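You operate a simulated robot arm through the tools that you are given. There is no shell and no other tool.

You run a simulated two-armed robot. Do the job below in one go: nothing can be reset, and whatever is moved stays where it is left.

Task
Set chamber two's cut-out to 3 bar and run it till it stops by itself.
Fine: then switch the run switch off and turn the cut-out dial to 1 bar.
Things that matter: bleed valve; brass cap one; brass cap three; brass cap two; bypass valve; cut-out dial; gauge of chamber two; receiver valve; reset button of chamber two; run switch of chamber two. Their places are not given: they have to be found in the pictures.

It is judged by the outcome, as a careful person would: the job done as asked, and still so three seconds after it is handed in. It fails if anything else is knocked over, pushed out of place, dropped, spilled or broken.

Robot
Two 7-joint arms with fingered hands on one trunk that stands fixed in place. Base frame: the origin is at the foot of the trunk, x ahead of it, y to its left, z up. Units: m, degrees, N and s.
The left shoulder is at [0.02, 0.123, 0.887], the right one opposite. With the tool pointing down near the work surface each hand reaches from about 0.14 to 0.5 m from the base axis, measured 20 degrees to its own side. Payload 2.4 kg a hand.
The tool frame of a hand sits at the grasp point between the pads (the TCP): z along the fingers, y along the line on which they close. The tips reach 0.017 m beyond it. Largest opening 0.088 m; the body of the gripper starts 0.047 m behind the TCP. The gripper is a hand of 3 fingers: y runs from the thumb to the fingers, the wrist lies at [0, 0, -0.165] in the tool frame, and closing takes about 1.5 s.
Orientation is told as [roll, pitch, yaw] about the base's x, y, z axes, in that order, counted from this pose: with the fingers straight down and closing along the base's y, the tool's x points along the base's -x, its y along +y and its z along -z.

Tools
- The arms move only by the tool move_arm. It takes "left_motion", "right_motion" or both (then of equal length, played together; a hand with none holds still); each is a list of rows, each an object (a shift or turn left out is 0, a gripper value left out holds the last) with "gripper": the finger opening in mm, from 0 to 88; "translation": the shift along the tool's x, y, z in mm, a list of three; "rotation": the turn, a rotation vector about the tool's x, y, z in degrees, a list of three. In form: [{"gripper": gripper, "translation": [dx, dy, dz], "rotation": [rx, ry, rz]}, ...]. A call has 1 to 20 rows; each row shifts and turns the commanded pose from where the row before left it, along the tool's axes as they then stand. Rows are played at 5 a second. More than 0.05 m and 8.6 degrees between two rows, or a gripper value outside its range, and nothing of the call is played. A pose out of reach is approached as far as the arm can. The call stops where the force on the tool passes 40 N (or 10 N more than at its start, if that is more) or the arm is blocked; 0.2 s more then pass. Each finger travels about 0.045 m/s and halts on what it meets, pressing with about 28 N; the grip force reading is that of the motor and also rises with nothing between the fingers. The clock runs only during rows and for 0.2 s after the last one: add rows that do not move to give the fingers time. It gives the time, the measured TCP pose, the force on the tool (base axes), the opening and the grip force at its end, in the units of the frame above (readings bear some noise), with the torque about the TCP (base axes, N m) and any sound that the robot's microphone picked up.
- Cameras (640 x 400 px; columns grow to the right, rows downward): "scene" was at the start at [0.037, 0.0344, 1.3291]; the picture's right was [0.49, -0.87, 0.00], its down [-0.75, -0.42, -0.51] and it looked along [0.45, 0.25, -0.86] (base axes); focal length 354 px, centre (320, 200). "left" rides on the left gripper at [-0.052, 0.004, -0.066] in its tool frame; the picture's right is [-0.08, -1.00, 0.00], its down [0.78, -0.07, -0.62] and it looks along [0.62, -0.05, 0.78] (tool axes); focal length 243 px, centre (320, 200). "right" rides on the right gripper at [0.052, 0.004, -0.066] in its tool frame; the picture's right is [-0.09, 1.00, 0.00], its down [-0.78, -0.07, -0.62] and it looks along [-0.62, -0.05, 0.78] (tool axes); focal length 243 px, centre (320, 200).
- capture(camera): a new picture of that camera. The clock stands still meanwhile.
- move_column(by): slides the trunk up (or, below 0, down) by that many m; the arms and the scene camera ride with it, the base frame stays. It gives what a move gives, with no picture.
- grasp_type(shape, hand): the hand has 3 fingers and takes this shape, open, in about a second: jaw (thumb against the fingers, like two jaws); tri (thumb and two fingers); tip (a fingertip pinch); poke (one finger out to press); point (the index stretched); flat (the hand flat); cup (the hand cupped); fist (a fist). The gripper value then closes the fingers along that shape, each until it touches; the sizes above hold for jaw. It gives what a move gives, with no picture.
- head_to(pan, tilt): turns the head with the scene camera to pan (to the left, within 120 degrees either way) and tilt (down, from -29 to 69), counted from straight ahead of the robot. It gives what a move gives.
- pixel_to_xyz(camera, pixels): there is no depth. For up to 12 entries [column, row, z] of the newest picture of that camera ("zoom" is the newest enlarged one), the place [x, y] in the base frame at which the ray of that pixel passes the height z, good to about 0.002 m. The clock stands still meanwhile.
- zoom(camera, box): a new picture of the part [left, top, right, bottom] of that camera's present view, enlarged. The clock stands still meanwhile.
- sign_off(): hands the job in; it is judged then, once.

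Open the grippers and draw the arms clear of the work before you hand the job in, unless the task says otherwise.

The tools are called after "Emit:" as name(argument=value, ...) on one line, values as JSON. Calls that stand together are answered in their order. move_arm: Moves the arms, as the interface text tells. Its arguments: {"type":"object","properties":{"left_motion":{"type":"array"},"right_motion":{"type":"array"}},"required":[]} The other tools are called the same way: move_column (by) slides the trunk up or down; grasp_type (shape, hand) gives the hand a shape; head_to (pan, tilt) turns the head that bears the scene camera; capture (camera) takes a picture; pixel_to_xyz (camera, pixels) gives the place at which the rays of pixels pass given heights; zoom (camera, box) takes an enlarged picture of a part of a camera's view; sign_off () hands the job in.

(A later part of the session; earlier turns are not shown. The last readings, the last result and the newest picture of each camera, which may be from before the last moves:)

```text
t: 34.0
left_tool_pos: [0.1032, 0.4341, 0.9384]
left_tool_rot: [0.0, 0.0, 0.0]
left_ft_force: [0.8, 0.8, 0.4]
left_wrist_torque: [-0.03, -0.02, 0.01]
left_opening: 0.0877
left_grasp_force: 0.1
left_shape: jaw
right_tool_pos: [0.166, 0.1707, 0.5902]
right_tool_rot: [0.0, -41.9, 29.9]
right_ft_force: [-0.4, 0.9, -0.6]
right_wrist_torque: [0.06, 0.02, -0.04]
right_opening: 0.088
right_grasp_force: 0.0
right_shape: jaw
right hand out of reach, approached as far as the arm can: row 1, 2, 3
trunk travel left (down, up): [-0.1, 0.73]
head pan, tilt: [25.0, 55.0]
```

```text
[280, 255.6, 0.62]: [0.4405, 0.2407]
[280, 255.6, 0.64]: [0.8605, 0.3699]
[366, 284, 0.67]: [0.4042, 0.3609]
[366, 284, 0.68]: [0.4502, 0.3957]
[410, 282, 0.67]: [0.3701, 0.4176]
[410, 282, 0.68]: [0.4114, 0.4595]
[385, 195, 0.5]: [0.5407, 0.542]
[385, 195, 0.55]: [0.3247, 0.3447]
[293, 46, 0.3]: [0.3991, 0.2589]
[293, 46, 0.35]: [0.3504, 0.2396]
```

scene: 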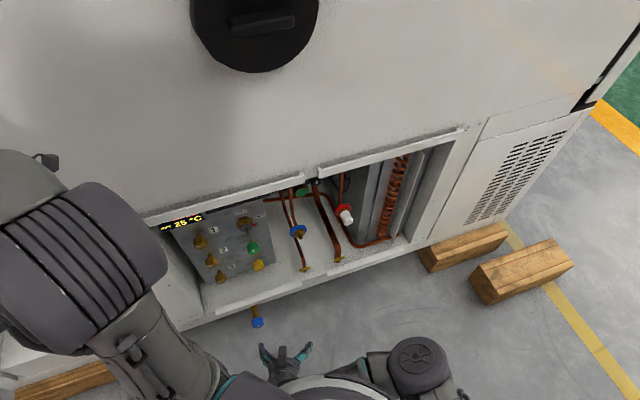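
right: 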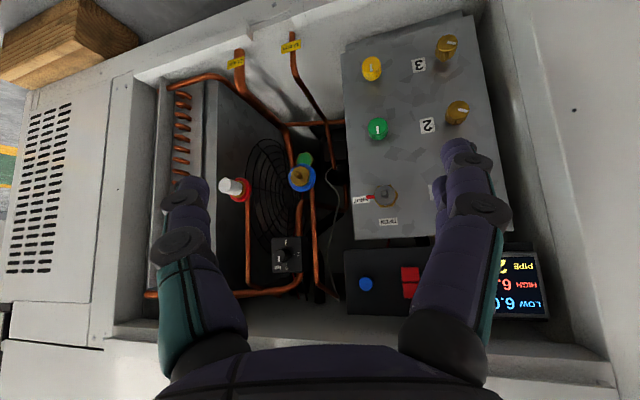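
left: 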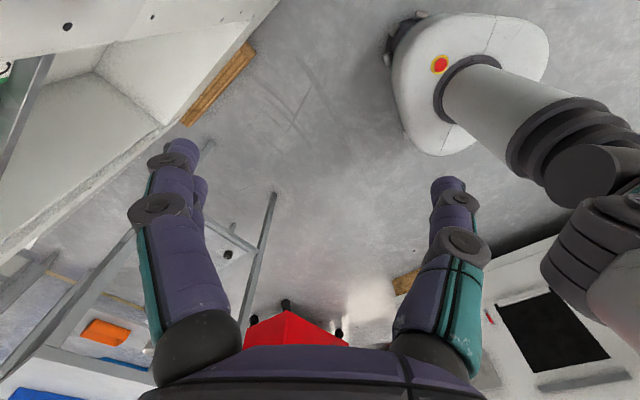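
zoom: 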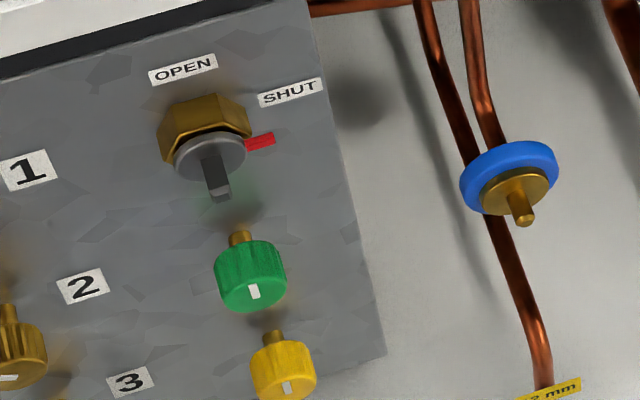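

The bay front faces heading ≈45°, lip at z≈0.75 and about 0.51 m ahead along that heading; dial, button and rocker sit ≈6 cm behind the lip plane. I'll turn the right hand to heading 45° and bring it closer to inspect the rocker, button and display.

Emit:
move_arm(right_motion=[{"rotation": [-5.0, 0, -5.6]}, {"rotation": [-5.0, 0, -5.6]}, {"translation": [-30, -25, 14]}, {"translation": [-30, -25, 14]}, {"translation": [-30, -25, 14]}, {"translation": [-28, -25, 14]}, {"rotation": [0, -6, 0]}, {"rotation": [0, -6, 0]}, {"translation": [0, 0, 0]}, {"translation": [0, 0, 0]}])

Emit:
capture(camera="right")

```text
t: 36.2
left_tool_pos: [0.104, 0.433, 0.9367]
left_tool_rot: [0.1, 0.0, 0.0]
left_ft_force: [0.3, 1.4, -0.6]
left_wrist_torque: [0.0, 0.0, 0.0]
left_opening: 0.088
left_grasp_force: 0.0
left_shape: jaw
right_tool_pos: [0.3236, 0.1879, 0.6252]
right_tool_rot: [-0.3, -54.0, 45.1]
right_ft_force: [0.5, -0.2, 0.4]
right_wrist_torque: [0.0, 0.0, 0.0]
right_opening: 0.088
right_grasp_force: 0.1
right_shape: jaw
trunk travel left (down, up): [-0.1, 0.73]
head pan, tilt: [25.0, 55.0]
```

```text
taken
```

right: 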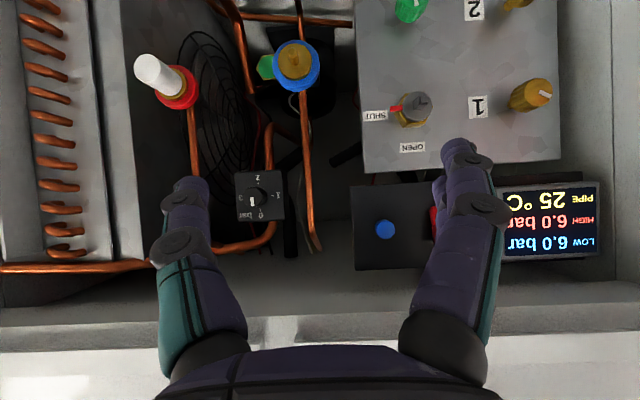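

The view is now square to the bay. I'll zoom in on the dial (258, 198) and the plate with button and rocker.

Emit:
zoom(camera="right", box=[225, 160, 305, 230])

Emit:
zoom(camera="right", box=[345, 170, 445, 280])

Emit:
zoom(camera="right", box=[350, 0, 610, 180])

```text
5.71 times, centred on (265, 195) of right
```

zoom: 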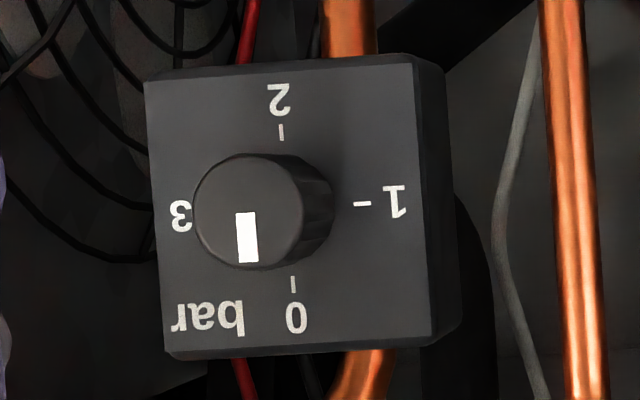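

```text
3.64 times, centred on (395, 225) of right
```

zoom: 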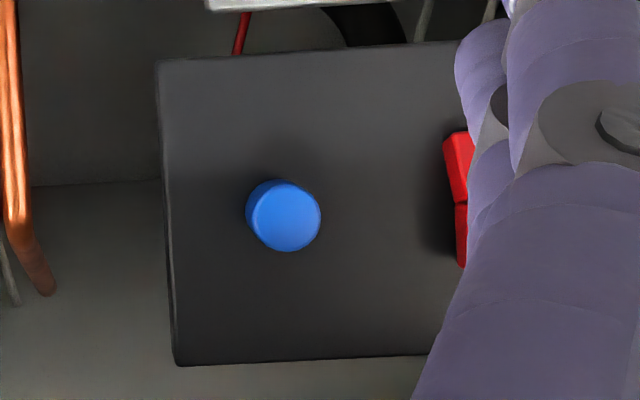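

```text
2.22 times, centred on (480, 90) of right
```

zoom: 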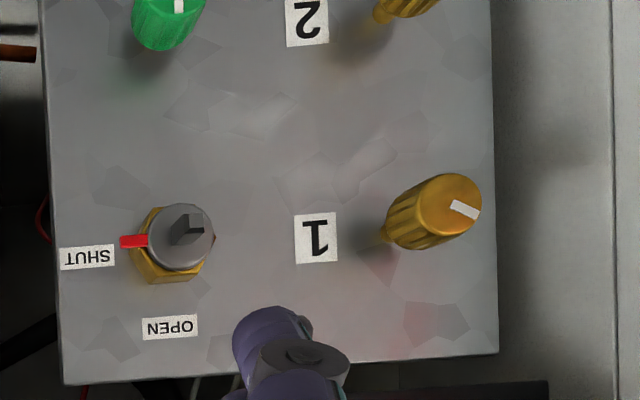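

The dial pointer is at 0, with 0 up, 1 left, 2 down, 3 right seen upright; the dial face is at F≈0.60, L≈−0.19 (heading‑45 frame), z≈0.627, knob top F≈0.575. I'll level the right hand (tool forward), narrow the fingers to 45 mm and line up in front of the knob.

Emit:
move_arm(right_motion=[{"rotation": [0, -6, 0], "gripper": 45}, {"rotation": [0, -6, 0]}, {"rotation": [0, -6, 0]}, {"rotation": [0, -6, 0]}, {"rotation": [0, -6, 0]}, {"rotation": [0, -6, 0]}, {"translation": [0, -24, 25]}, {"translation": [0, -24, 25]}, {"translation": [0, -24, 25]}, {"translation": [0, -23, 25]}, {"translation": [0, 0, 20]}, {"translation": [0, 0, 0]}, {"translation": [0, 0, 0]}])

Emit:
capture(camera="right")

Emit:
capture(camera="scene")

```text
t: 39.0
left_tool_pos: [0.1024, 0.4342, 0.9389]
left_tool_rot: [0.1, 0.1, -0.1]
left_ft_force: [-0.1, 0.4, 0.2]
left_wrist_torque: [-0.01, -0.01, 0.0]
left_opening: 0.0879
left_grasp_force: 0.0
left_shape: jaw
right_tool_pos: [0.419, 0.1912, 0.5991]
right_tool_rot: [-0.2, -56.8, 45.2]
right_ft_force: [-0.1, -0.7, -0.3]
right_wrist_torque: [-0.01, 0.02, -0.01]
right_opening: 0.0452
right_grasp_force: 0.0
right_shape: jaw
right hand out of reach, approached as far as the arm can: row 1, 2, 3, 4, 5, 6, 8, 10, 11
trunk travel left (down, up): [-0.1, 0.73]
head pan, tilt: [25.0, 55.0]
```

```text
taken
```

right: 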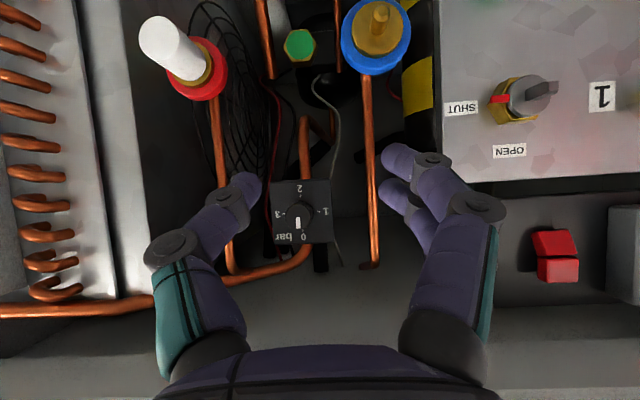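

```text
taken
```

scene: 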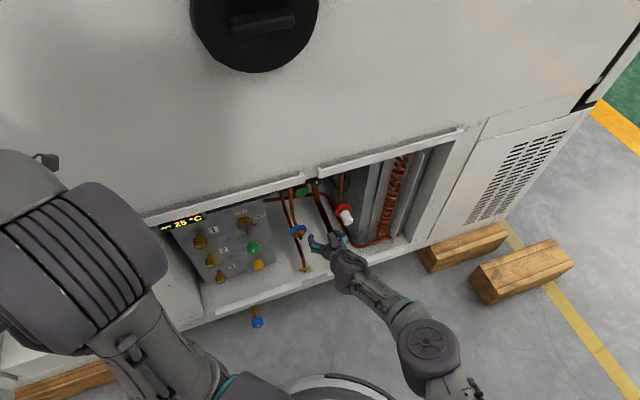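

The tool pitch stops at about −57°, short of level — the arm's limit at this height. I'll zoom in on the rocker now that it is visible at (556, 257), then lower the trunk to bring the shoulders closer to the bay's height.

Emit:
zoom(camera="right", box=[500, 190, 620, 300])

Emit:
move_column(by=-0.1)

Emit:
capture(camera="scene")

```text
3.64 times, centred on (560, 245) of right
```

zoom: 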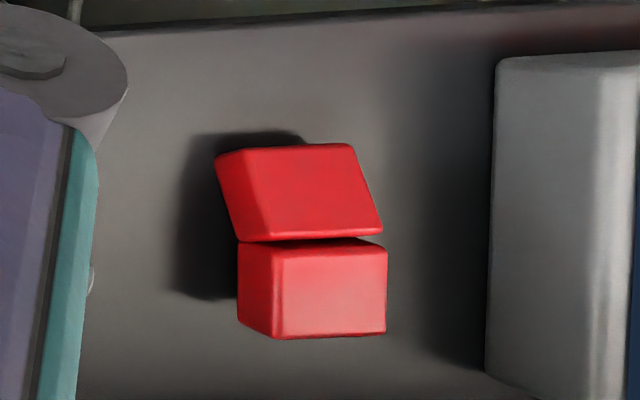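

```text
t: 40.4
left_tool_pos: [0.1025, 0.4333, 0.8387]
left_tool_rot: [0.0, -0.1, -0.1]
left_ft_force: [-0.1, 0.2, 0.0]
left_wrist_torque: [-0.01, -0.01, -0.04]
left_opening: 0.0878
left_grasp_force: 0.1
left_shape: jaw
right_tool_pos: [0.4182, 0.1919, 0.4984]
right_tool_rot: [-0.2, -56.8, 45.3]
right_ft_force: [-0.2, 0.1, 0.3]
right_wrist_torque: [0.02, -0.02, -0.02]
right_opening: 0.0453
right_grasp_force: 0.0
right_shape: jaw
trunk travel left (down, up): [0.0, 0.83]
head pan, tilt: [25.0, 55.0]
```

```text
taken
```

scene: 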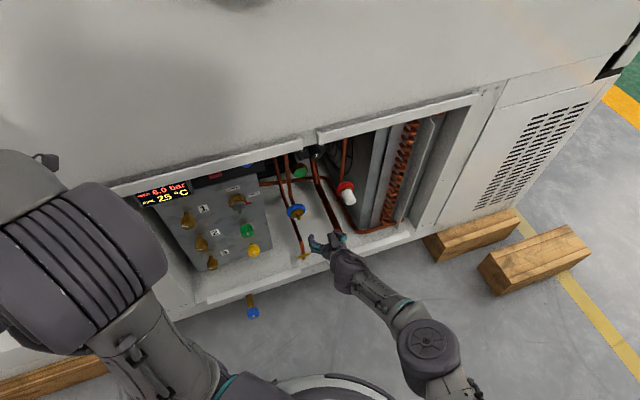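

The rocker's lower end looks pressed in and its upper half stands out. Now with the trunk lower I'll raise the hand back to z≈0.61 a bit farther out, and try levelling the tool again.

Emit:
move_arm(right_motion=[{"translation": [-25, 0, -28]}, {"translation": [-25, 0, -28]}, {"translation": [-26, 0, -29]}, {"rotation": [0, -5.5, 0]}, {"rotation": [0, -5.5, 0]}, {"rotation": [0, -5.5, 0]}, {"rotation": [0, -5.5, 0]}, {"rotation": [0, -5.5, 0]}, {"rotation": [0, -5.5, 0]}, {"translation": [0, 0, 0]}, {"translation": [0, 0, 0]}])

Emit:
capture(camera="scene")

```text
t: 42.8
left_tool_pos: [0.1031, 0.4334, 0.8378]
left_tool_rot: [-0.1, 0.1, 0.0]
left_ft_force: [0.9, 0.8, 0.3]
left_wrist_torque: [-0.04, 0.01, 0.03]
left_opening: 0.0881
left_grasp_force: 0.0
left_shape: jaw
right_tool_pos: [0.3962, 0.1699, 0.6084]
right_tool_rot: [-0.2, -62.2, 45.2]
right_ft_force: [-0.9, -0.7, -1.3]
right_wrist_torque: [0.0, -0.01, 0.03]
right_opening: 0.0456
right_grasp_force: 0.1
right_shape: jaw
right hand out of reach, approached as far as the arm can: row 5, 6, 7, 8, 9
trunk travel left (down, up): [0.0, 0.83]
head pan, tilt: [25.0, 55.0]
```

```text
taken
```

scene: 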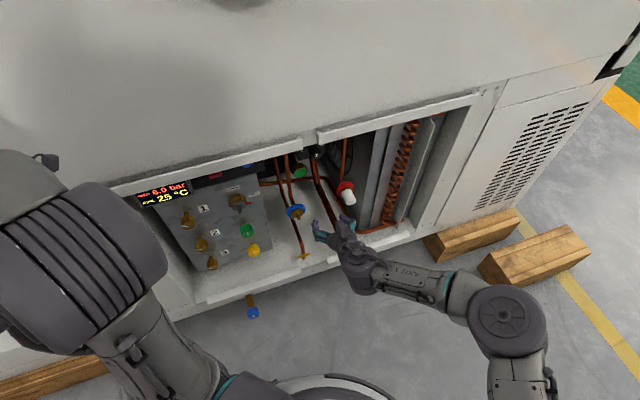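

Pitch is now −62°, still short of level, so some wrist joint is at its limit. I'll test whether rolling the hand about its own axis frees more pitch.

Emit:
move_arm(right_motion=[{"rotation": [0, 0, 8]}, {"rotation": [0, 0, 8]}, {"rotation": [0, 0, 8]}, {"rotation": [0, 0, 8]}, {"rotation": [0, 0, 8]}, {"rotation": [0, 0, 8]}, {"rotation": [0, 0, 8]}, {"rotation": [-4.97, -3.36, 0]}, {"rotation": [-4.97, -3.36, 0]}, {"rotation": [-4.97, -3.36, 0]}, {"rotation": [-4.97, -3.36, 0]}, {"translation": [0, 0, 0]}])

```text
t: 45.4
left_tool_pos: [0.1025, 0.4345, 0.8372]
left_tool_rot: [0.0, -0.1, 0.0]
left_ft_force: [0.2, -0.1, -0.5]
left_wrist_torque: [0.0, -0.02, -0.02]
left_opening: 0.0877
left_grasp_force: 0.1
left_shape: jaw
right_tool_pos: [0.4031, 0.1825, 0.6245]
right_tool_rot: [66.9, -30.5, -26.6]
right_ft_force: [0.1, 0.1, -0.5]
right_wrist_torque: [-0.04, 0.02, -0.02]
right_opening: 0.0452
right_grasp_force: 0.1
right_shape: jaw
right hand out of reach, approached as far as the arm can: row 8, 9, 10, 11
trunk travel left (down, up): [0.0, 0.83]
head pan, tilt: [25.0, 55.0]
```

Rolled by 56° the tool reaches elevation −20° (better). The limit may relax as the arm extends, so I'll advance toward the dial (stopping short, TCP about 8 cm from the face) and pitch up further.

Emit:
move_arm(right_motion=[{"translation": [-17, -2, 31]}, {"translation": [-17, -2, 31]}, {"translation": [-16, -1, 31]}, {"rotation": [-4.9, -3.4, -0.6]}, {"rotation": [-4.9, -3.4, -0.6]}, {"rotation": [-4.9, -3.4, -0.6]}, {"translation": [0, 0, 0]}])

Emit:
capture(camera="right")

Emit:
capture(camera="scene")

```text
t: 47.0
left_tool_pos: [0.1025, 0.4338, 0.8369]
left_tool_rot: [-0.1, 0.0, 0.0]
left_ft_force: [0.7, 0.6, 1.0]
left_wrist_torque: [0.01, 0.03, 0.01]
left_opening: 0.0879
left_grasp_force: 0.0
left_shape: jaw
right_tool_pos: [0.4552, 0.2176, 0.6206]
right_tool_rot: [85.1, -33.3, -36.1]
right_ft_force: [-0.5, 0.2, 0.5]
right_wrist_torque: [0.0, -0.02, 0.0]
right_opening: 0.0455
right_grasp_force: 0.0
right_shape: jaw
right hand out of reach, approached as far as the arm can: row 3, 5, 6
trunk travel left (down, up): [0.0, 0.83]
head pan, tilt: [25.0, 55.0]
```

```text
taken
```

right: 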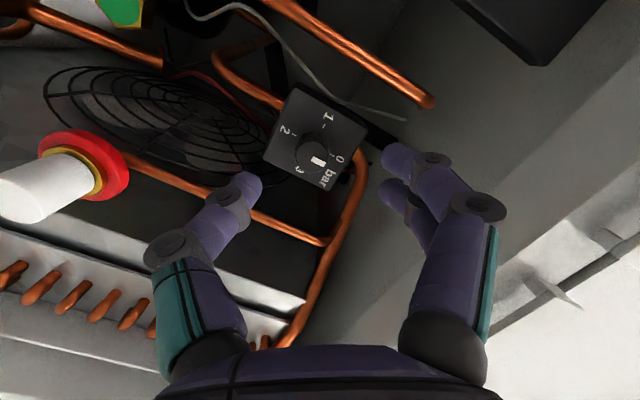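

```text
taken
```

scene: 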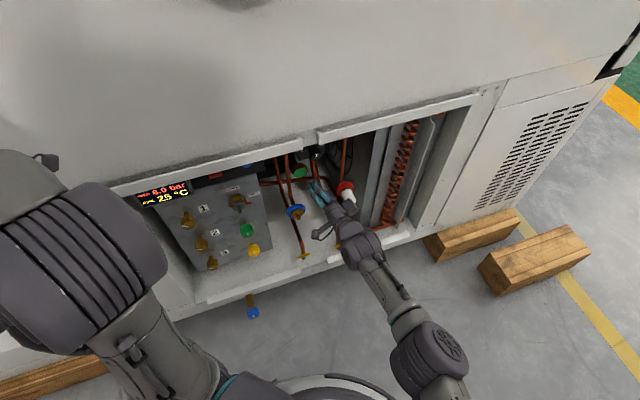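

Extended, the tool now points only 4° below level, heading 51°, and the knob is centered-left between the fingers. I'll align the tool axis exactly with the dial's normal and move to a pre-grasp at TCP F≈0.53 in front of the knob.

Emit:
move_arm(right_motion=[{"rotation": [0, -3.7, 0]}, {"rotation": [0, -3.7, 0]}, {"translation": [-11, -3, 18]}, {"translation": [-11, -4, 18]}, {"translation": [0, 0, 18]}, {"translation": [0, 0, 0]}, {"translation": [0, 0, 0]}])

Emit:
capture(camera="right")

```text
t: 48.6
left_tool_pos: [0.1019, 0.434, 0.8383]
left_tool_rot: [-0.1, 0.0, -0.1]
left_ft_force: [0.7, -0.2, 1.1]
left_wrist_torque: [0.02, -0.01, 0.01]
left_opening: 0.088
left_grasp_force: 0.1
left_shape: jaw
right_tool_pos: [0.4593, 0.2159, 0.6295]
right_tool_rot: [90.6, -33.5, -42.7]
right_ft_force: [0.5, 0.4, 0.3]
right_wrist_torque: [0.0, 0.02, 0.02]
right_opening: 0.0454
right_grasp_force: 0.1
right_shape: jaw
right hand out of reach, approached as far as the arm can: row 1, 2, 3, 4, 5
trunk travel left (down, up): [0.0, 0.83]
head pan, tilt: [25.0, 55.0]
```

```text
taken
```

right: 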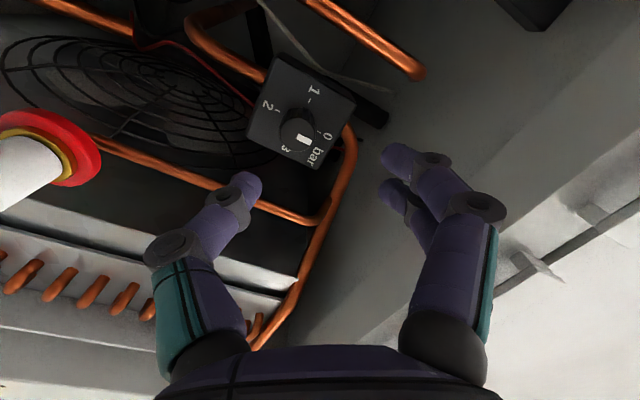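

The right arm can't reach farther at this heading (TCP stuck at F≈0.48). The left arm's shoulder is better placed, so I'll back the right hand out and unroll it, parking it low-right as an observer.

Emit:
move_arm(right_motion=[{"translation": [0, 0, -40]}, {"translation": [0, 0, -40]}, {"translation": [0, 0, -30], "rotation": [0, 0, -8]}, {"rotation": [0, 0, -8]}, {"rotation": [0, 0, -8]}, {"rotation": [0, 0, -8]}, {"rotation": [0, 0, -8]}, {"rotation": [0, 0, -8]}, {"rotation": [0, 0, -8]}, {"rotation": [0, 8, 0]}, {"rotation": [0, 8, 0]}, {"rotation": [0, 8, 0]}, {"translation": [0, 0, 0]}])

Emit:
capture(camera="right")

```text
t: 51.4
left_tool_pos: [0.1022, 0.4342, 0.8379]
left_tool_rot: [0.0, 0.1, 0.0]
left_ft_force: [0.5, -0.1, 0.0]
left_wrist_torque: [-0.01, -0.02, 0.03]
left_opening: 0.0879
left_grasp_force: 0.0
left_shape: jaw
right_tool_pos: [0.384, 0.1362, 0.6285]
right_tool_rot: [1.2, -66.4, 46.4]
right_ft_force: [-0.6, -0.6, -0.6]
right_wrist_torque: [-0.01, 0.04, 0.01]
right_opening: 0.0454
right_grasp_force: 0.1
right_shape: jaw
trunk travel left (down, up): [0.0, 0.83]
head pan, tilt: [25.0, 55.0]
```

```text
taken
```

right: 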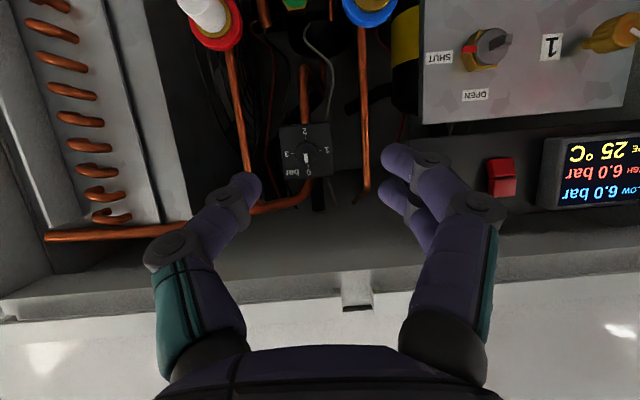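

This view shows dial, rocker and display together. I'll lower and draw the right hand back so the left arm can pass over it, keeping the view.

Emit:
move_arm(right_motion=[{"translation": [37, -20, -11]}, {"translation": [37, -20, -11]}, {"translation": [37, -20, -11]}, {"translation": [37, -20, -11]}, {"translation": [0, 0, 0]}, {"translation": [0, 0, 0]}])

Emit:
capture(camera="right")

Emit:
capture(camera="scene")

```text
t: 52.8
left_tool_pos: [0.1023, 0.4335, 0.8368]
left_tool_rot: [-0.1, 0.0, 0.0]
left_ft_force: [0.1, -0.8, 0.1]
left_wrist_torque: [0.0, 0.02, 0.0]
left_opening: 0.0879
left_grasp_force: 0.0
left_shape: jaw
right_tool_pos: [0.3751, 0.0089, 0.5102]
right_tool_rot: [1.4, -66.5, 46.4]
right_ft_force: [0.2, 0.5, -0.6]
right_wrist_torque: [0.02, 0.01, 0.0]
right_opening: 0.0451
right_grasp_force: 0.0
right_shape: jaw
trunk travel left (down, up): [0.0, 0.83]
head pan, tilt: [25.0, 55.0]
```

```text
taken
```

right: 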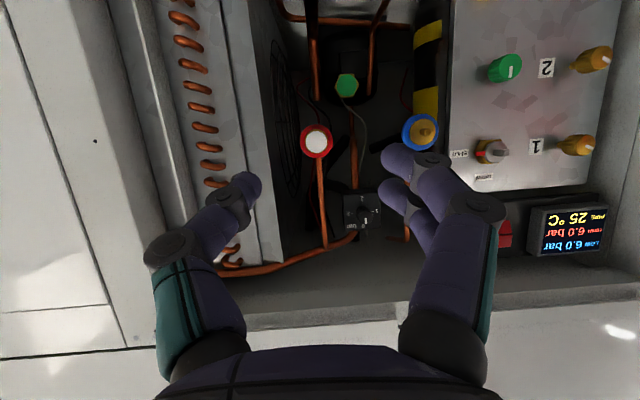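

```text
taken
```

scene: 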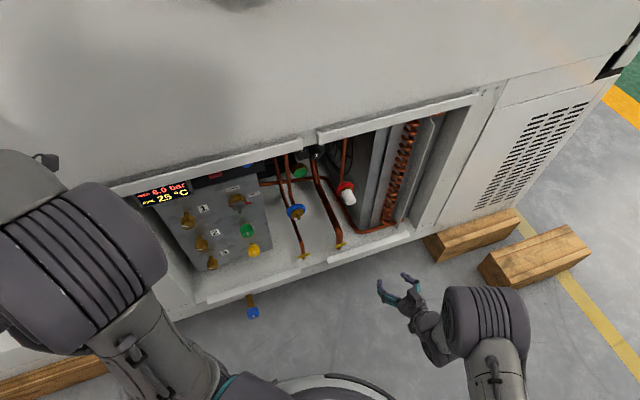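

Good observer view: dial (362, 212), display readable (568, 232). Now I bring the left hand in front of the bay, turning it to heading 45° and pitching it up.

Emit:
move_arm(left_motion=[{"translation": [-25, -33, 12]}, {"translation": [-25, -33, 12]}, {"translation": [-25, -33, 12]}, {"translation": [-25, -33, 12]}, {"rotation": [0, 0, -7.5]}, {"rotation": [0, 0, -7.5]}, {"rotation": [0, 0, -7.5]}, {"rotation": [0, 0, -7.5]}, {"rotation": [0, 0, -7.5]}, {"rotation": [0, 0, -7.5]}, {"rotation": [0, -8, 0], "gripper": 45}, {"rotation": [0, -8, 0]}, {"rotation": [0, -8, 0]}, {"rotation": [0, -8, 0]}, {"rotation": [0, -8, 0]}, {"rotation": [0, -8, 0]}, {"translation": [0, 0, 0]}, {"translation": [0, 0, 0]}])

Emit:
capture(camera="left")

Emit:
capture(camera="scene")

```text
t: 56.6
left_tool_pos: [0.2444, 0.3654, 0.7749]
left_tool_rot: [0.1, -47.9, 45.0]
left_ft_force: [-0.3, 0.8, -0.3]
left_wrist_torque: [0.01, 0.01, 0.02]
left_opening: 0.0456
left_grasp_force: 0.1
left_shape: jaw
left hand out of reach, approached as far as the arm can: row 11, 12, 13, 14, 15, 16
right_tool_pos: [0.375, 0.0084, 0.5094]
right_tool_rot: [1.4, -66.5, 46.5]
right_ft_force: [-0.6, 0.6, 0.7]
right_wrist_torque: [0.02, 0.04, 0.01]
right_opening: 0.0452
right_grasp_force: 0.1
right_shape: jaw
trunk travel left (down, up): [0.0, 0.83]
head pan, tilt: [25.0, 55.0]
```

```text
taken
```

left: 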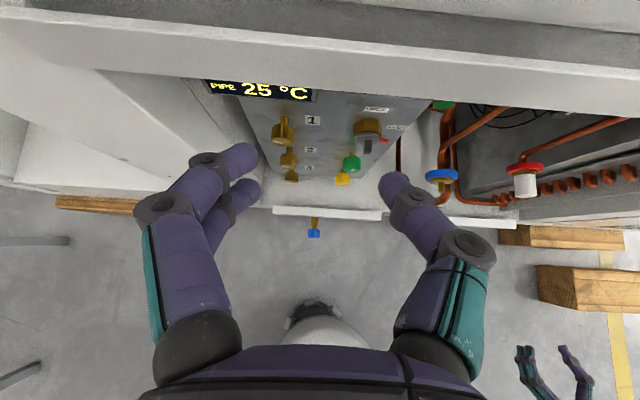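

```text
taken
```

scene: 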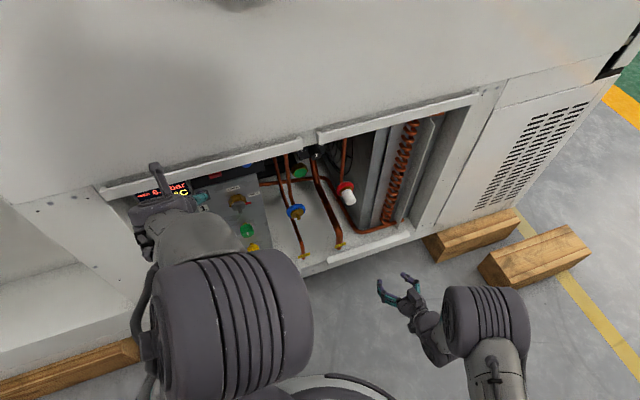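

The left wrist is cramped this close to its shoulder. I'll move the left hand right and down toward the dial side, where the arm is more extended.

Emit:
move_arm(left_motion=[{"translation": [21, -32, 12]}, {"translation": [21, -32, 12]}, {"translation": [21, -32, 12]}, {"translation": [21, -32, 12]}, {"translation": [21, -32, 12]}, {"translation": [21, -32, 12]}, {"rotation": [0, -8, 0]}, {"rotation": [0, -8, 0]}, {"translation": [0, 0, 0]}, {"translation": [0, 0, 0]}])

Emit:
capture(camera="left")

Emit:
capture(camera="scene")

```text
t: 58.0
left_tool_pos: [0.386, 0.3125, 0.6812]
left_tool_rot: [0.0, -48.2, 45.0]
left_ft_force: [-16.6, -15.4, 5.3]
left_wrist_torque: [1.41, -1.54, 0.09]
left_opening: 0.0455
left_grasp_force: 0.0
left_shape: jaw
left hand out of reach, approached as far as the arm can: row 1, 3, 4, 5, 6, 7
right_tool_pos: [0.3724, 0.0069, 0.5117]
right_tool_rot: [1.2, -66.6, 46.4]
right_ft_force: [-0.5, -0.2, -0.3]
right_wrist_torque: [-0.02, 0.0, 0.02]
right_opening: 0.0449
right_grasp_force: 0.0
right_shape: jaw
trunk travel left (down, up): [0.0, 0.83]
head pan, tilt: [25.0, 55.0]
stopped in row 7 (left hand): the force on the tool passed its limit at 107 N (the readings are from after the stop); the commanded pose is now the measured one
```

```text
taken
```

left: 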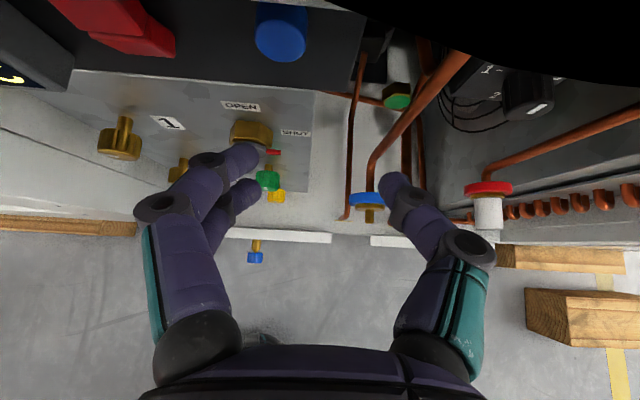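

```text
taken
```

scene: 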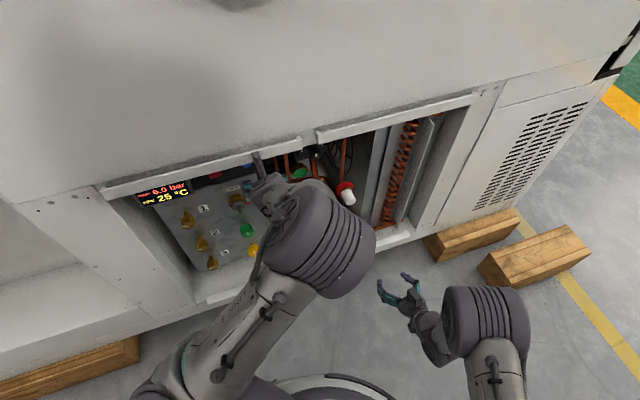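

The left hand drifted forward and its back bumped the bay's lip (force −16/−15 N). I'll back straight out along −heading.

Emit:
move_arm(left_motion=[{"translation": [10, 0, -11]}, {"translation": [20, 0, -22]}, {"translation": [20, 0, -22]}, {"translation": [20, 0, -22]}, {"translation": [0, 0, 0]}])

Emit:
capture(camera="scene")

Emit:
capture(camera="right")

```text
t: 59.2
left_tool_pos: [0.3344, 0.3144, 0.71]
left_tool_rot: [-0.2, -47.8, 45.1]
left_ft_force: [-0.1, -0.2, -0.1]
left_wrist_torque: [0.0, -0.01, 0.02]
left_opening: 0.0453
left_grasp_force: 0.1
left_shape: jaw
left hand out of reach, approached as far as the arm can: row 1, 2, 3, 4
right_tool_pos: [0.3751, 0.0077, 0.51]
right_tool_rot: [1.4, -66.5, 46.5]
right_ft_force: [-0.4, 0.5, 0.6]
right_wrist_torque: [0.02, 0.04, 0.03]
right_opening: 0.0454
right_grasp_force: 0.0
right_shape: jaw
trunk travel left (down, up): [0.0, 0.83]
head pan, tilt: [25.0, 55.0]
```

```text
taken
```

scene: 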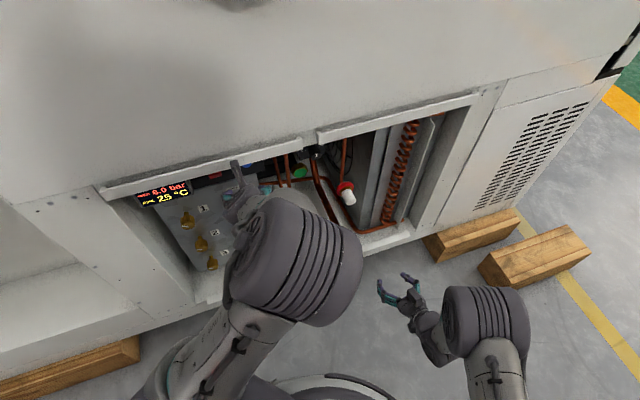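

```text
taken
```

right: 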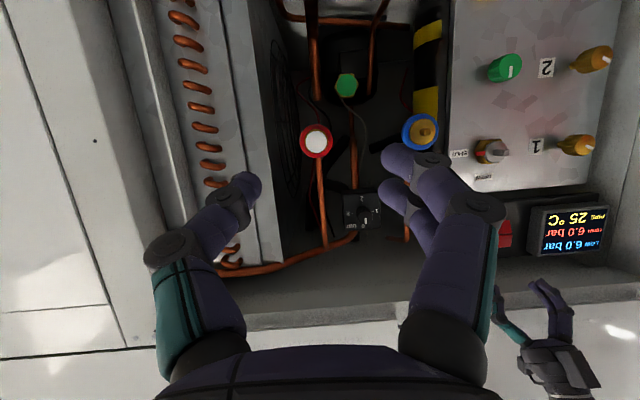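

No damage visible; the receiver pointer and gauges are unchanged. This close, the left arm is too folded, so I'll back it out, unpitch and swing to heading 0 in open space, where I can bring it in more extended.

Emit:
move_arm(left_motion=[{"translation": [13, 0, -15], "rotation": [0, 8, 0]}, {"translation": [13, 0, -15], "rotation": [0, 8, 0]}, {"translation": [13, 0, -10], "rotation": [0, 8, 0]}, {"translation": [5, 0, -20]}, {"translation": [5, 0, -20]}, {"rotation": [3.05, 0, 6.85]}, {"rotation": [3.05, 0, 6.85]}, {"rotation": [3.05, 0, 6.85]}, {"rotation": [3.05, 0, 6.85]}, {"rotation": [3.05, 0, 6.85]}, {"rotation": [3.05, 0, 6.85]}, {"translation": [0, 0, 0]}])

```text
t: 61.8
left_tool_pos: [0.3157, 0.2696, 0.7061]
left_tool_rot: [0.1, -24.1, -0.1]
left_ft_force: [-0.4, 0.1, 0.1]
left_wrist_torque: [0.04, 0.0, -0.01]
left_opening: 0.0456
left_grasp_force: 0.1
left_shape: jaw
left hand out of reach, approached as far as the arm can: row 4, 5, 6, 7, 8, 9, 10, 11
right_tool_pos: [0.3759, 0.0081, 0.5095]
right_tool_rot: [1.4, -66.5, 46.4]
right_ft_force: [0.3, 0.6, 0.3]
right_wrist_torque: [0.04, 0.01, 0.01]
right_opening: 0.0454
right_grasp_force: 0.0
right_shape: jaw
trunk travel left (down, up): [0.0, 0.83]
head pan, tilt: [25.0, 55.0]
```

Now at heading 0, pitch −24°. I'll move the left hand toward (0.41, 0.12, 0.70) in open space and then pitch it up to see how level it can get.

Emit:
move_arm(left_motion=[{"translation": [-20, -37, 9]}, {"translation": [-20, -37, 9]}, {"translation": [-20, -37, 9]}, {"translation": [-20, -37, 9]}, {"rotation": [0, -8, 0]}, {"rotation": [0, -8, 0]}, {"rotation": [0, -8, 0]}, {"rotation": [0, -8, 0]}, {"rotation": [0, -8, 0]}, {"rotation": [0, -8, 0]}, {"rotation": [0, -8, 0]}, {"rotation": [0, -8, 0]}, {"translation": [0, 0, 0]}])

Emit:
capture(camera="scene")

```text
t: 64.6
left_tool_pos: [0.4046, 0.1209, 0.707]
left_tool_rot: [1.8, -88.2, -1.8]
left_ft_force: [0.9, -0.4, 0.7]
left_wrist_torque: [0.01, 0.01, 0.01]
left_opening: 0.0456
left_grasp_force: 0.0
left_shape: jaw
right_tool_pos: [0.3757, 0.0083, 0.51]
right_tool_rot: [1.5, -66.4, 46.4]
right_ft_force: [-0.7, 0.3, -0.1]
right_wrist_torque: [-0.01, 0.01, -0.01]
right_opening: 0.0455
right_grasp_force: 0.1
right_shape: jaw
trunk travel left (down, up): [0.0, 0.83]
head pan, tilt: [25.0, 55.0]
```

```text
taken
```

scene: 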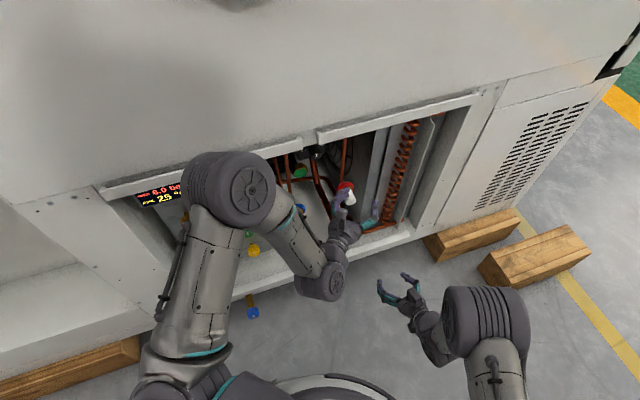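

The left tool is now level at heading 0. Next I lower it to z≈0.63 and turn it about 24° toward the dial, then check.

Emit:
move_arm(left_motion=[{"translation": [26, 0, 0]}, {"translation": [26, 0, 0]}, {"translation": [25, 0, 0]}, {"rotation": [-6, 0, 0]}, {"rotation": [-6, 0, 0]}, {"rotation": [-6, 0, 0]}, {"rotation": [-6, 0, 0]}, {"translation": [0, 0, 0]}, {"translation": [0, 0, 0]}])

Emit:
capture(camera="left")

Emit:
capture(camera="scene")

Emit:
capture(camera="right")

```text
t: 66.6
left_tool_pos: [0.4012, 0.1213, 0.6297]
left_tool_rot: [26.6, -88.1, -2.7]
left_ft_force: [0.0, -0.3, 0.2]
left_wrist_torque: [-0.03, -0.01, 0.01]
left_opening: 0.0455
left_grasp_force: 0.0
left_shape: jaw
right_tool_pos: [0.3757, 0.0071, 0.5102]
right_tool_rot: [1.4, -66.5, 46.4]
right_ft_force: [-0.2, 0.2, 0.4]
right_wrist_torque: [-0.03, 0.05, 0.0]
right_opening: 0.0456
right_grasp_force: 0.0
right_shape: jaw
trunk travel left (down, up): [0.0, 0.83]
head pan, tilt: [25.0, 55.0]
```

```text
taken
```

left: 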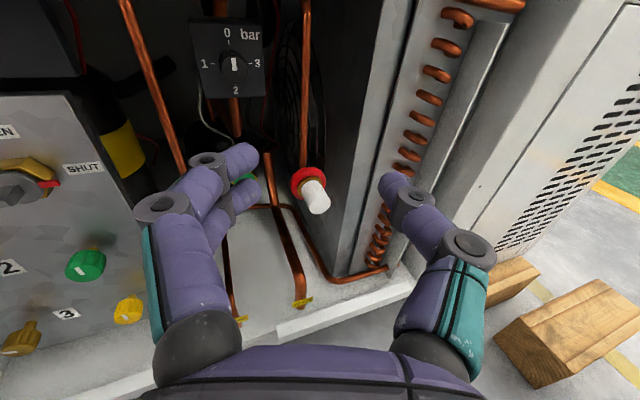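

```text
taken
```

scene: 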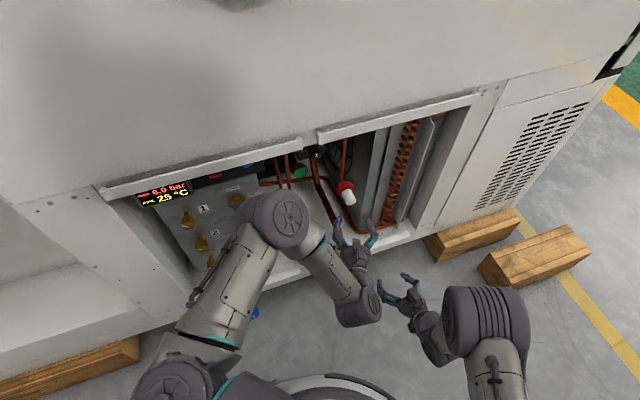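

```text
taken
```

right: 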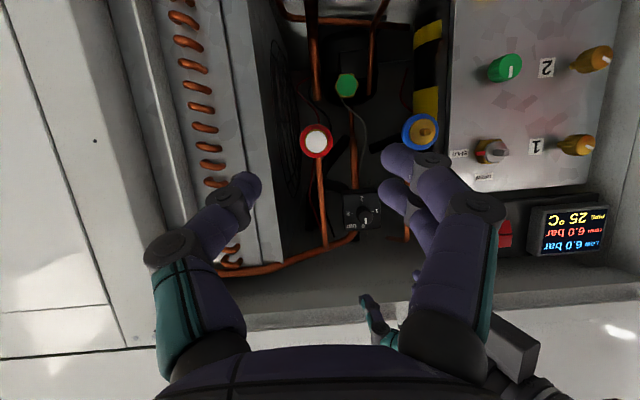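

The left camera shows the dial upright at (233, 67): 0 top, 1 left, 2 bottom, 3 right, pointer on 0. I'll advance along heading 45° in two halves while turning the hand to face the dial.

Emit:
move_arm(left_motion=[{"translation": [0, 13, 35], "rotation": [-5, 0, 0]}, {"translation": [0, 10, 36], "rotation": [-5, 0, 0]}, {"translation": [0, 0, 0]}])

Emit:
capture(camera="left")

Emit:
capture(camera="scene")

```text
t: 67.4
left_tool_pos: [0.4557, 0.1748, 0.6252]
left_tool_rot: [36.5, -88.2, -2.3]
left_ft_force: [-0.9, 0.4, -0.3]
left_wrist_torque: [0.0, -0.02, 0.02]
left_opening: 0.0452
left_grasp_force: 0.2
left_shape: jaw
right_tool_pos: [0.3749, 0.0094, 0.5086]
right_tool_rot: [1.4, -66.5, 46.4]
right_ft_force: [-1.1, -0.2, 0.3]
right_wrist_torque: [0.0, 0.05, -0.03]
right_opening: 0.045
right_grasp_force: 0.1
right_shape: jaw
trunk travel left (down, up): [0.0, 0.83]
head pan, tilt: [25.0, 55.0]
```

```text
taken
```

left: 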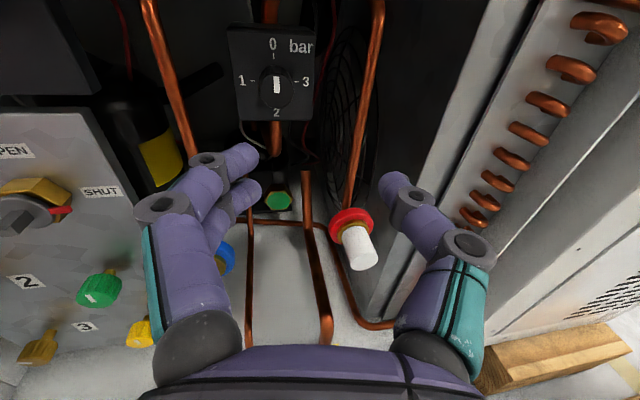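

```text
taken
```

scene: 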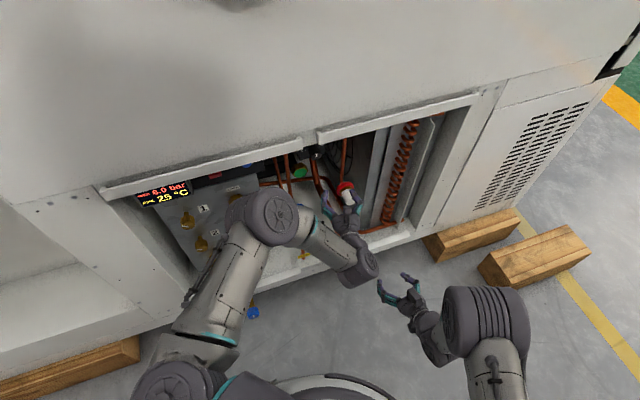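

The dial is ahead at (275, 85), everything clear. I continue the second half to the pre-grasp.

Emit:
move_arm(left_motion=[{"translation": [-1, 11, 36], "rotation": [-5, 0, 0]}, {"translation": [-1, 8, 37], "rotation": [-5, 0, 0]}, {"translation": [0, 0, 0]}, {"translation": [0, 0, 0]}])

Emit:
capture(camera="left")

Emit:
capture(camera="right")

```text
t: 68.4
left_tool_pos: [0.5033, 0.2313, 0.6261]
left_tool_rot: [46.2, -88.0, -2.2]
left_ft_force: [-0.5, -0.6, -0.9]
left_wrist_torque: [0.02, 0.02, 0.0]
left_opening: 0.0454
left_grasp_force: 0.1
left_shape: jaw
right_tool_pos: [0.3761, 0.0088, 0.5086]
right_tool_rot: [1.3, -66.5, 46.5]
right_ft_force: [0.6, 0.6, -0.1]
right_wrist_torque: [0.03, -0.01, 0.02]
right_opening: 0.0454
right_grasp_force: 0.1
right_shape: jaw
trunk travel left (down, up): [0.0, 0.83]
head pan, tilt: [25.0, 55.0]
```

```text
taken
```

left: 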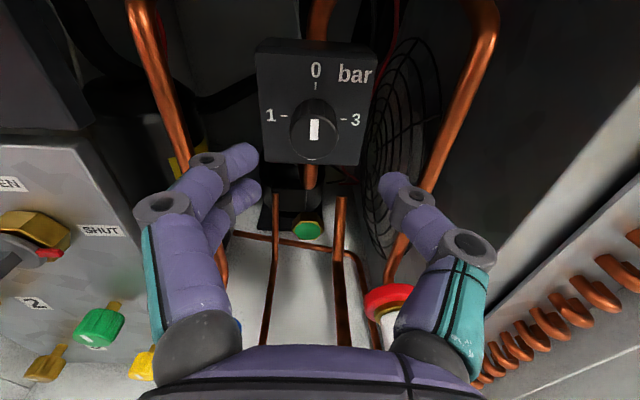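

```text
taken
```

right: 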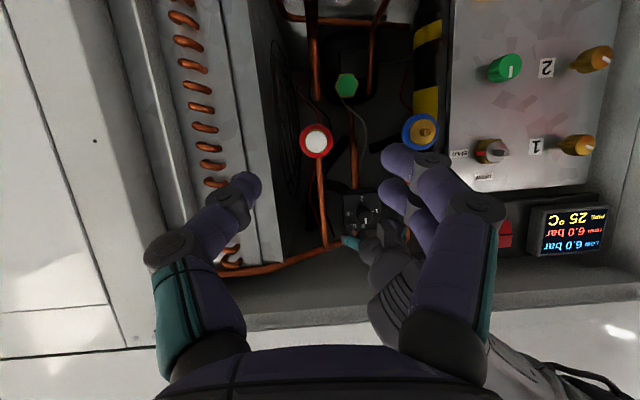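

The dial is square in view with the knob at about (314, 130) and TCP projected at the image centre. I'll zoom in to measure the knob's centre exactly.

Emit:
zoom(camera="left", box=[250, 30, 390, 200])

```text
2.35 times, centred on (320, 115) of left
```

zoom: 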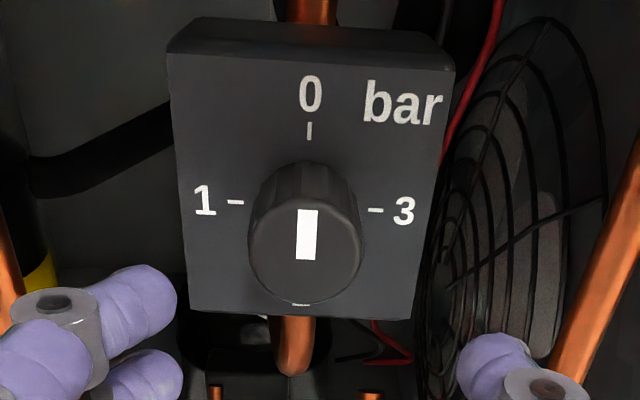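

Knob centre is at (313, 135), i.e. 3.5 mm to the hand's +y and right height, diameter ≈26 mm. Before grasping I shift +3.5 mm in y and test how far the hand can roll clockwise (+z) here, so I can then turn counter-clockwise a long way.

Emit:
move_arm(left_motion=[{"translation": [0, 3.5, 0]}, {"rotation": [0, 0, 8]}, {"rotation": [0, 0, 8]}, {"rotation": [0, 0, 8]}, {"rotation": [0, 0, 8]}, {"rotation": [0, 0, 8]}, {"rotation": [0, 0, 8]}, {"rotation": [0, 0, 8]}, {"rotation": [0, 0, 8]}, {"rotation": [0, 0, 8]}, {"rotation": [0, 0, 8]}, {"rotation": [0, 0, 8]}, {"translation": [0, 0, 0]}])

Emit:
capture(camera="left")

```text
t: 71.2
left_tool_pos: [0.5, 0.2358, 0.6285]
left_tool_rot: [88.7, -0.6, -46.0]
left_ft_force: [-0.6, -0.1, -0.3]
left_wrist_torque: [-0.03, -0.04, 0.02]
left_opening: 0.0454
left_grasp_force: 0.1
left_shape: jaw
right_tool_pos: [0.3762, 0.0086, 0.5091]
right_tool_rot: [1.4, -66.5, 46.5]
right_ft_force: [0.0, -0.2, 0.2]
right_wrist_torque: [0.03, 0.04, -0.02]
right_opening: 0.0453
right_grasp_force: 0.1
right_shape: jaw
trunk travel left (down, up): [0.0, 0.83]
head pan, tilt: [25.0, 55.0]
```

```text
taken
```

left: 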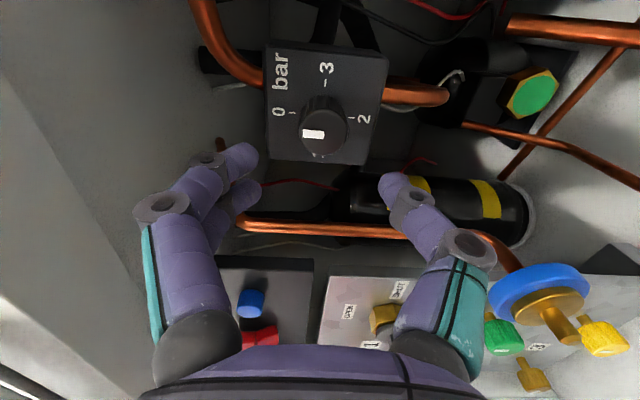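

Rolling +88° keeps the pose fine; the knob is now at (325, 132), about 2.5 mm below the axis. I correct that, advance 57 mm so the pads straddle the knob, and look.

Emit:
move_arm(left_motion=[{"translation": [0, -2.5, 19]}, {"translation": [0, 0, 19]}, {"translation": [0, 0, 12]}, {"translation": [0, 0, 7]}, {"translation": [0, 0, 0]}])

Emit:
capture(camera="left")

Emit:
capture(camera="right")

```text
t: 72.4
left_tool_pos: [0.5404, 0.2758, 0.6236]
left_tool_rot: [88.7, -0.6, -45.9]
left_ft_force: [0.0, 0.5, 0.0]
left_wrist_torque: [-0.02, -0.02, -0.01]
left_opening: 0.0453
left_grasp_force: 0.1
left_shape: jaw
right_tool_pos: [0.3751, 0.008, 0.5096]
right_tool_rot: [1.2, -66.5, 46.5]
right_ft_force: [0.6, -1.1, -0.6]
right_wrist_torque: [-0.03, -0.03, 0.0]
right_opening: 0.0453
right_grasp_force: 0.1
right_shape: jaw
trunk travel left (down, up): [0.0, 0.83]
head pan, tilt: [25.0, 55.0]
```

```text
taken
```

left: 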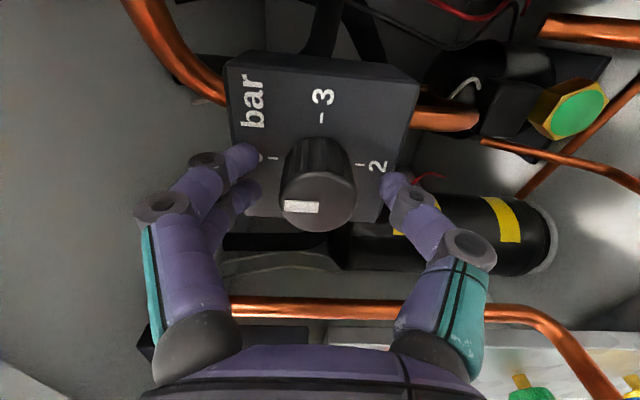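

```text
taken
```

right: 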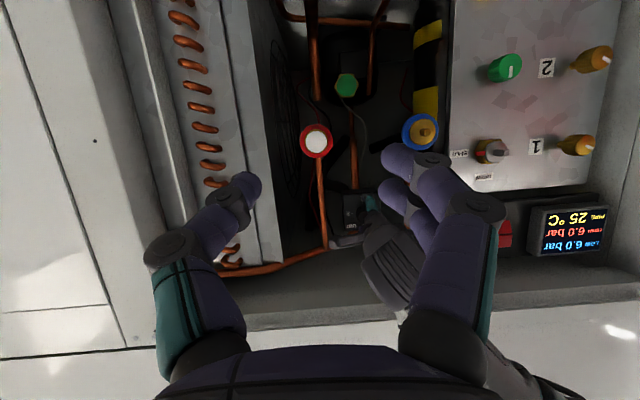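

The knob lies centred between the fingers with its top at the TCP plane (319, 203). I go 6 mm deeper and close gently.

Emit:
move_arm(left_motion=[{"translation": [0, 0, 6]}, {"gripper": 30}, {"gripper": 24}, {"gripper": 20}, {"translation": [0, 0, 0]}, {"translation": [0, 0, 0]}, {"translation": [0, 0, 0]}])

Emit:
capture(camera="left")

```text
t: 74.0
left_tool_pos: [0.5441, 0.2806, 0.6234]
left_tool_rot: [88.6, -0.6, -46.0]
left_ft_force: [-7.8, -4.0, -6.7]
left_wrist_torque: [0.04, 0.03, 0.0]
left_opening: 0.0178
left_grasp_force: 27.8
left_shape: jaw
right_tool_pos: [0.3759, 0.0088, 0.5088]
right_tool_rot: [1.4, -66.5, 46.4]
right_ft_force: [0.7, 0.1, 0.5]
right_wrist_torque: [-0.02, -0.01, 0.01]
right_opening: 0.0452
right_grasp_force: 0.1
right_shape: jaw
trunk travel left (down, up): [0.0, 0.83]
head pan, tilt: [25.0, 55.0]
```

```text
taken
```

left: 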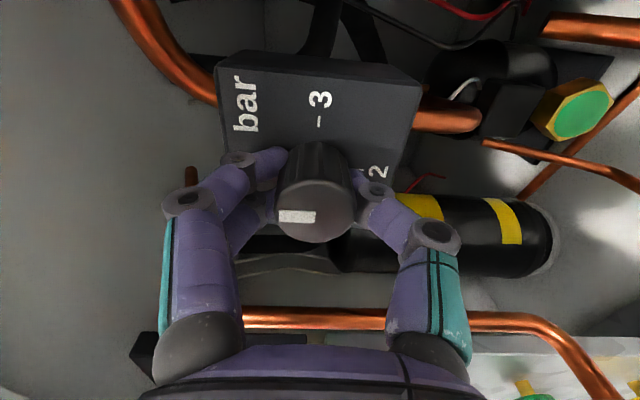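

The knob is gripped (27.8 N, opening 18 mm). I turn counter-clockwise 24° as a first test and check that the pointer follows from 0 toward 1.

Emit:
move_arm(left_motion=[{"rotation": [0, 0, -8]}, {"rotation": [0, 0, -8]}, {"rotation": [0, 0, -8]}, {"translation": [0, 0, 0]}])

Emit:
capture(camera="left")

```text
t: 75.0
left_tool_pos: [0.5454, 0.2786, 0.6227]
left_tool_rot: [88.4, -24.8, -45.3]
left_ft_force: [-9.7, -3.9, -14.2]
left_wrist_torque: [-0.08, 0.23, -0.03]
left_opening: 0.0171
left_grasp_force: 27.6
left_shape: jaw
right_tool_pos: [0.3753, 0.0095, 0.5084]
right_tool_rot: [1.5, -66.4, 46.4]
right_ft_force: [0.3, -0.8, -0.1]
right_wrist_torque: [0.0, 0.0, -0.04]
right_opening: 0.0452
right_grasp_force: 0.0
right_shape: jaw
trunk travel left (down, up): [0.0, 0.83]
head pan, tilt: [25.0, 55.0]
```

```text
taken
```

left: 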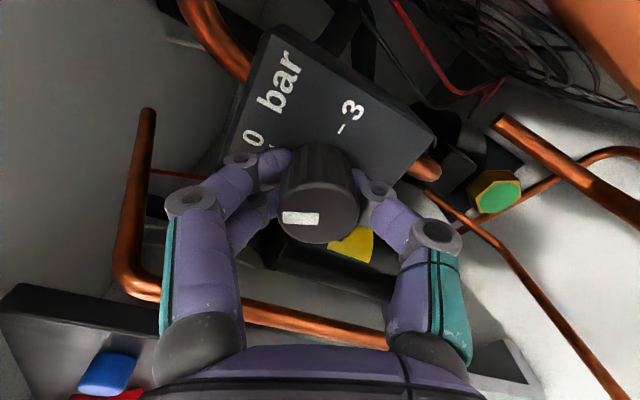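

The pointer follows the hand (bar fixed relative to the fingers, scale moved). There is −14 N vertical load, so I ease the hand 2 mm down and 1.5 mm back, then continue turning another 64°.

Emit:
move_arm(left_motion=[{"translation": [0.9, -1.8, -1.5]}, {"rotation": [0, 0, -8]}, {"rotation": [0, 0, -8]}, {"rotation": [0, 0, -8]}, {"rotation": [0, 0, -8]}, {"rotation": [0, 0, -8]}, {"rotation": [0, 0, -8]}, {"rotation": [0, 0, -8]}, {"rotation": [0, 0, -8]}, {"translation": [0, 0, 0]}])

Emit:
capture(camera="left")

```text
t: 77.2
left_tool_pos: [0.5454, 0.2764, 0.6226]
left_tool_rot: [44.1, -88.1, -0.2]
left_ft_force: [15.7, -3.7, -3.4]
left_wrist_torque: [-0.01, 0.04, -0.22]
left_opening: 0.0145
left_grasp_force: 27.7
left_shape: jaw
right_tool_pos: [0.3762, 0.0082, 0.5091]
right_tool_rot: [1.4, -66.4, 46.2]
right_ft_force: [0.2, 0.1, 0.0]
right_wrist_torque: [-0.04, 0.0, -0.01]
right_opening: 0.0454
right_grasp_force: 0.0
right_shape: jaw
trunk travel left (down, up): [0.0, 0.83]
head pan, tilt: [25.0, 55.0]
```

```text
taken
```

left: 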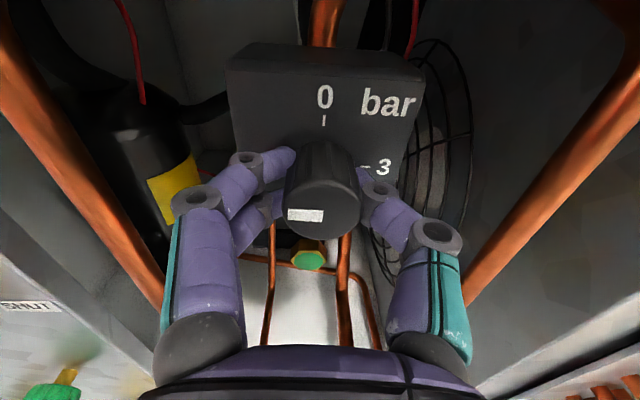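

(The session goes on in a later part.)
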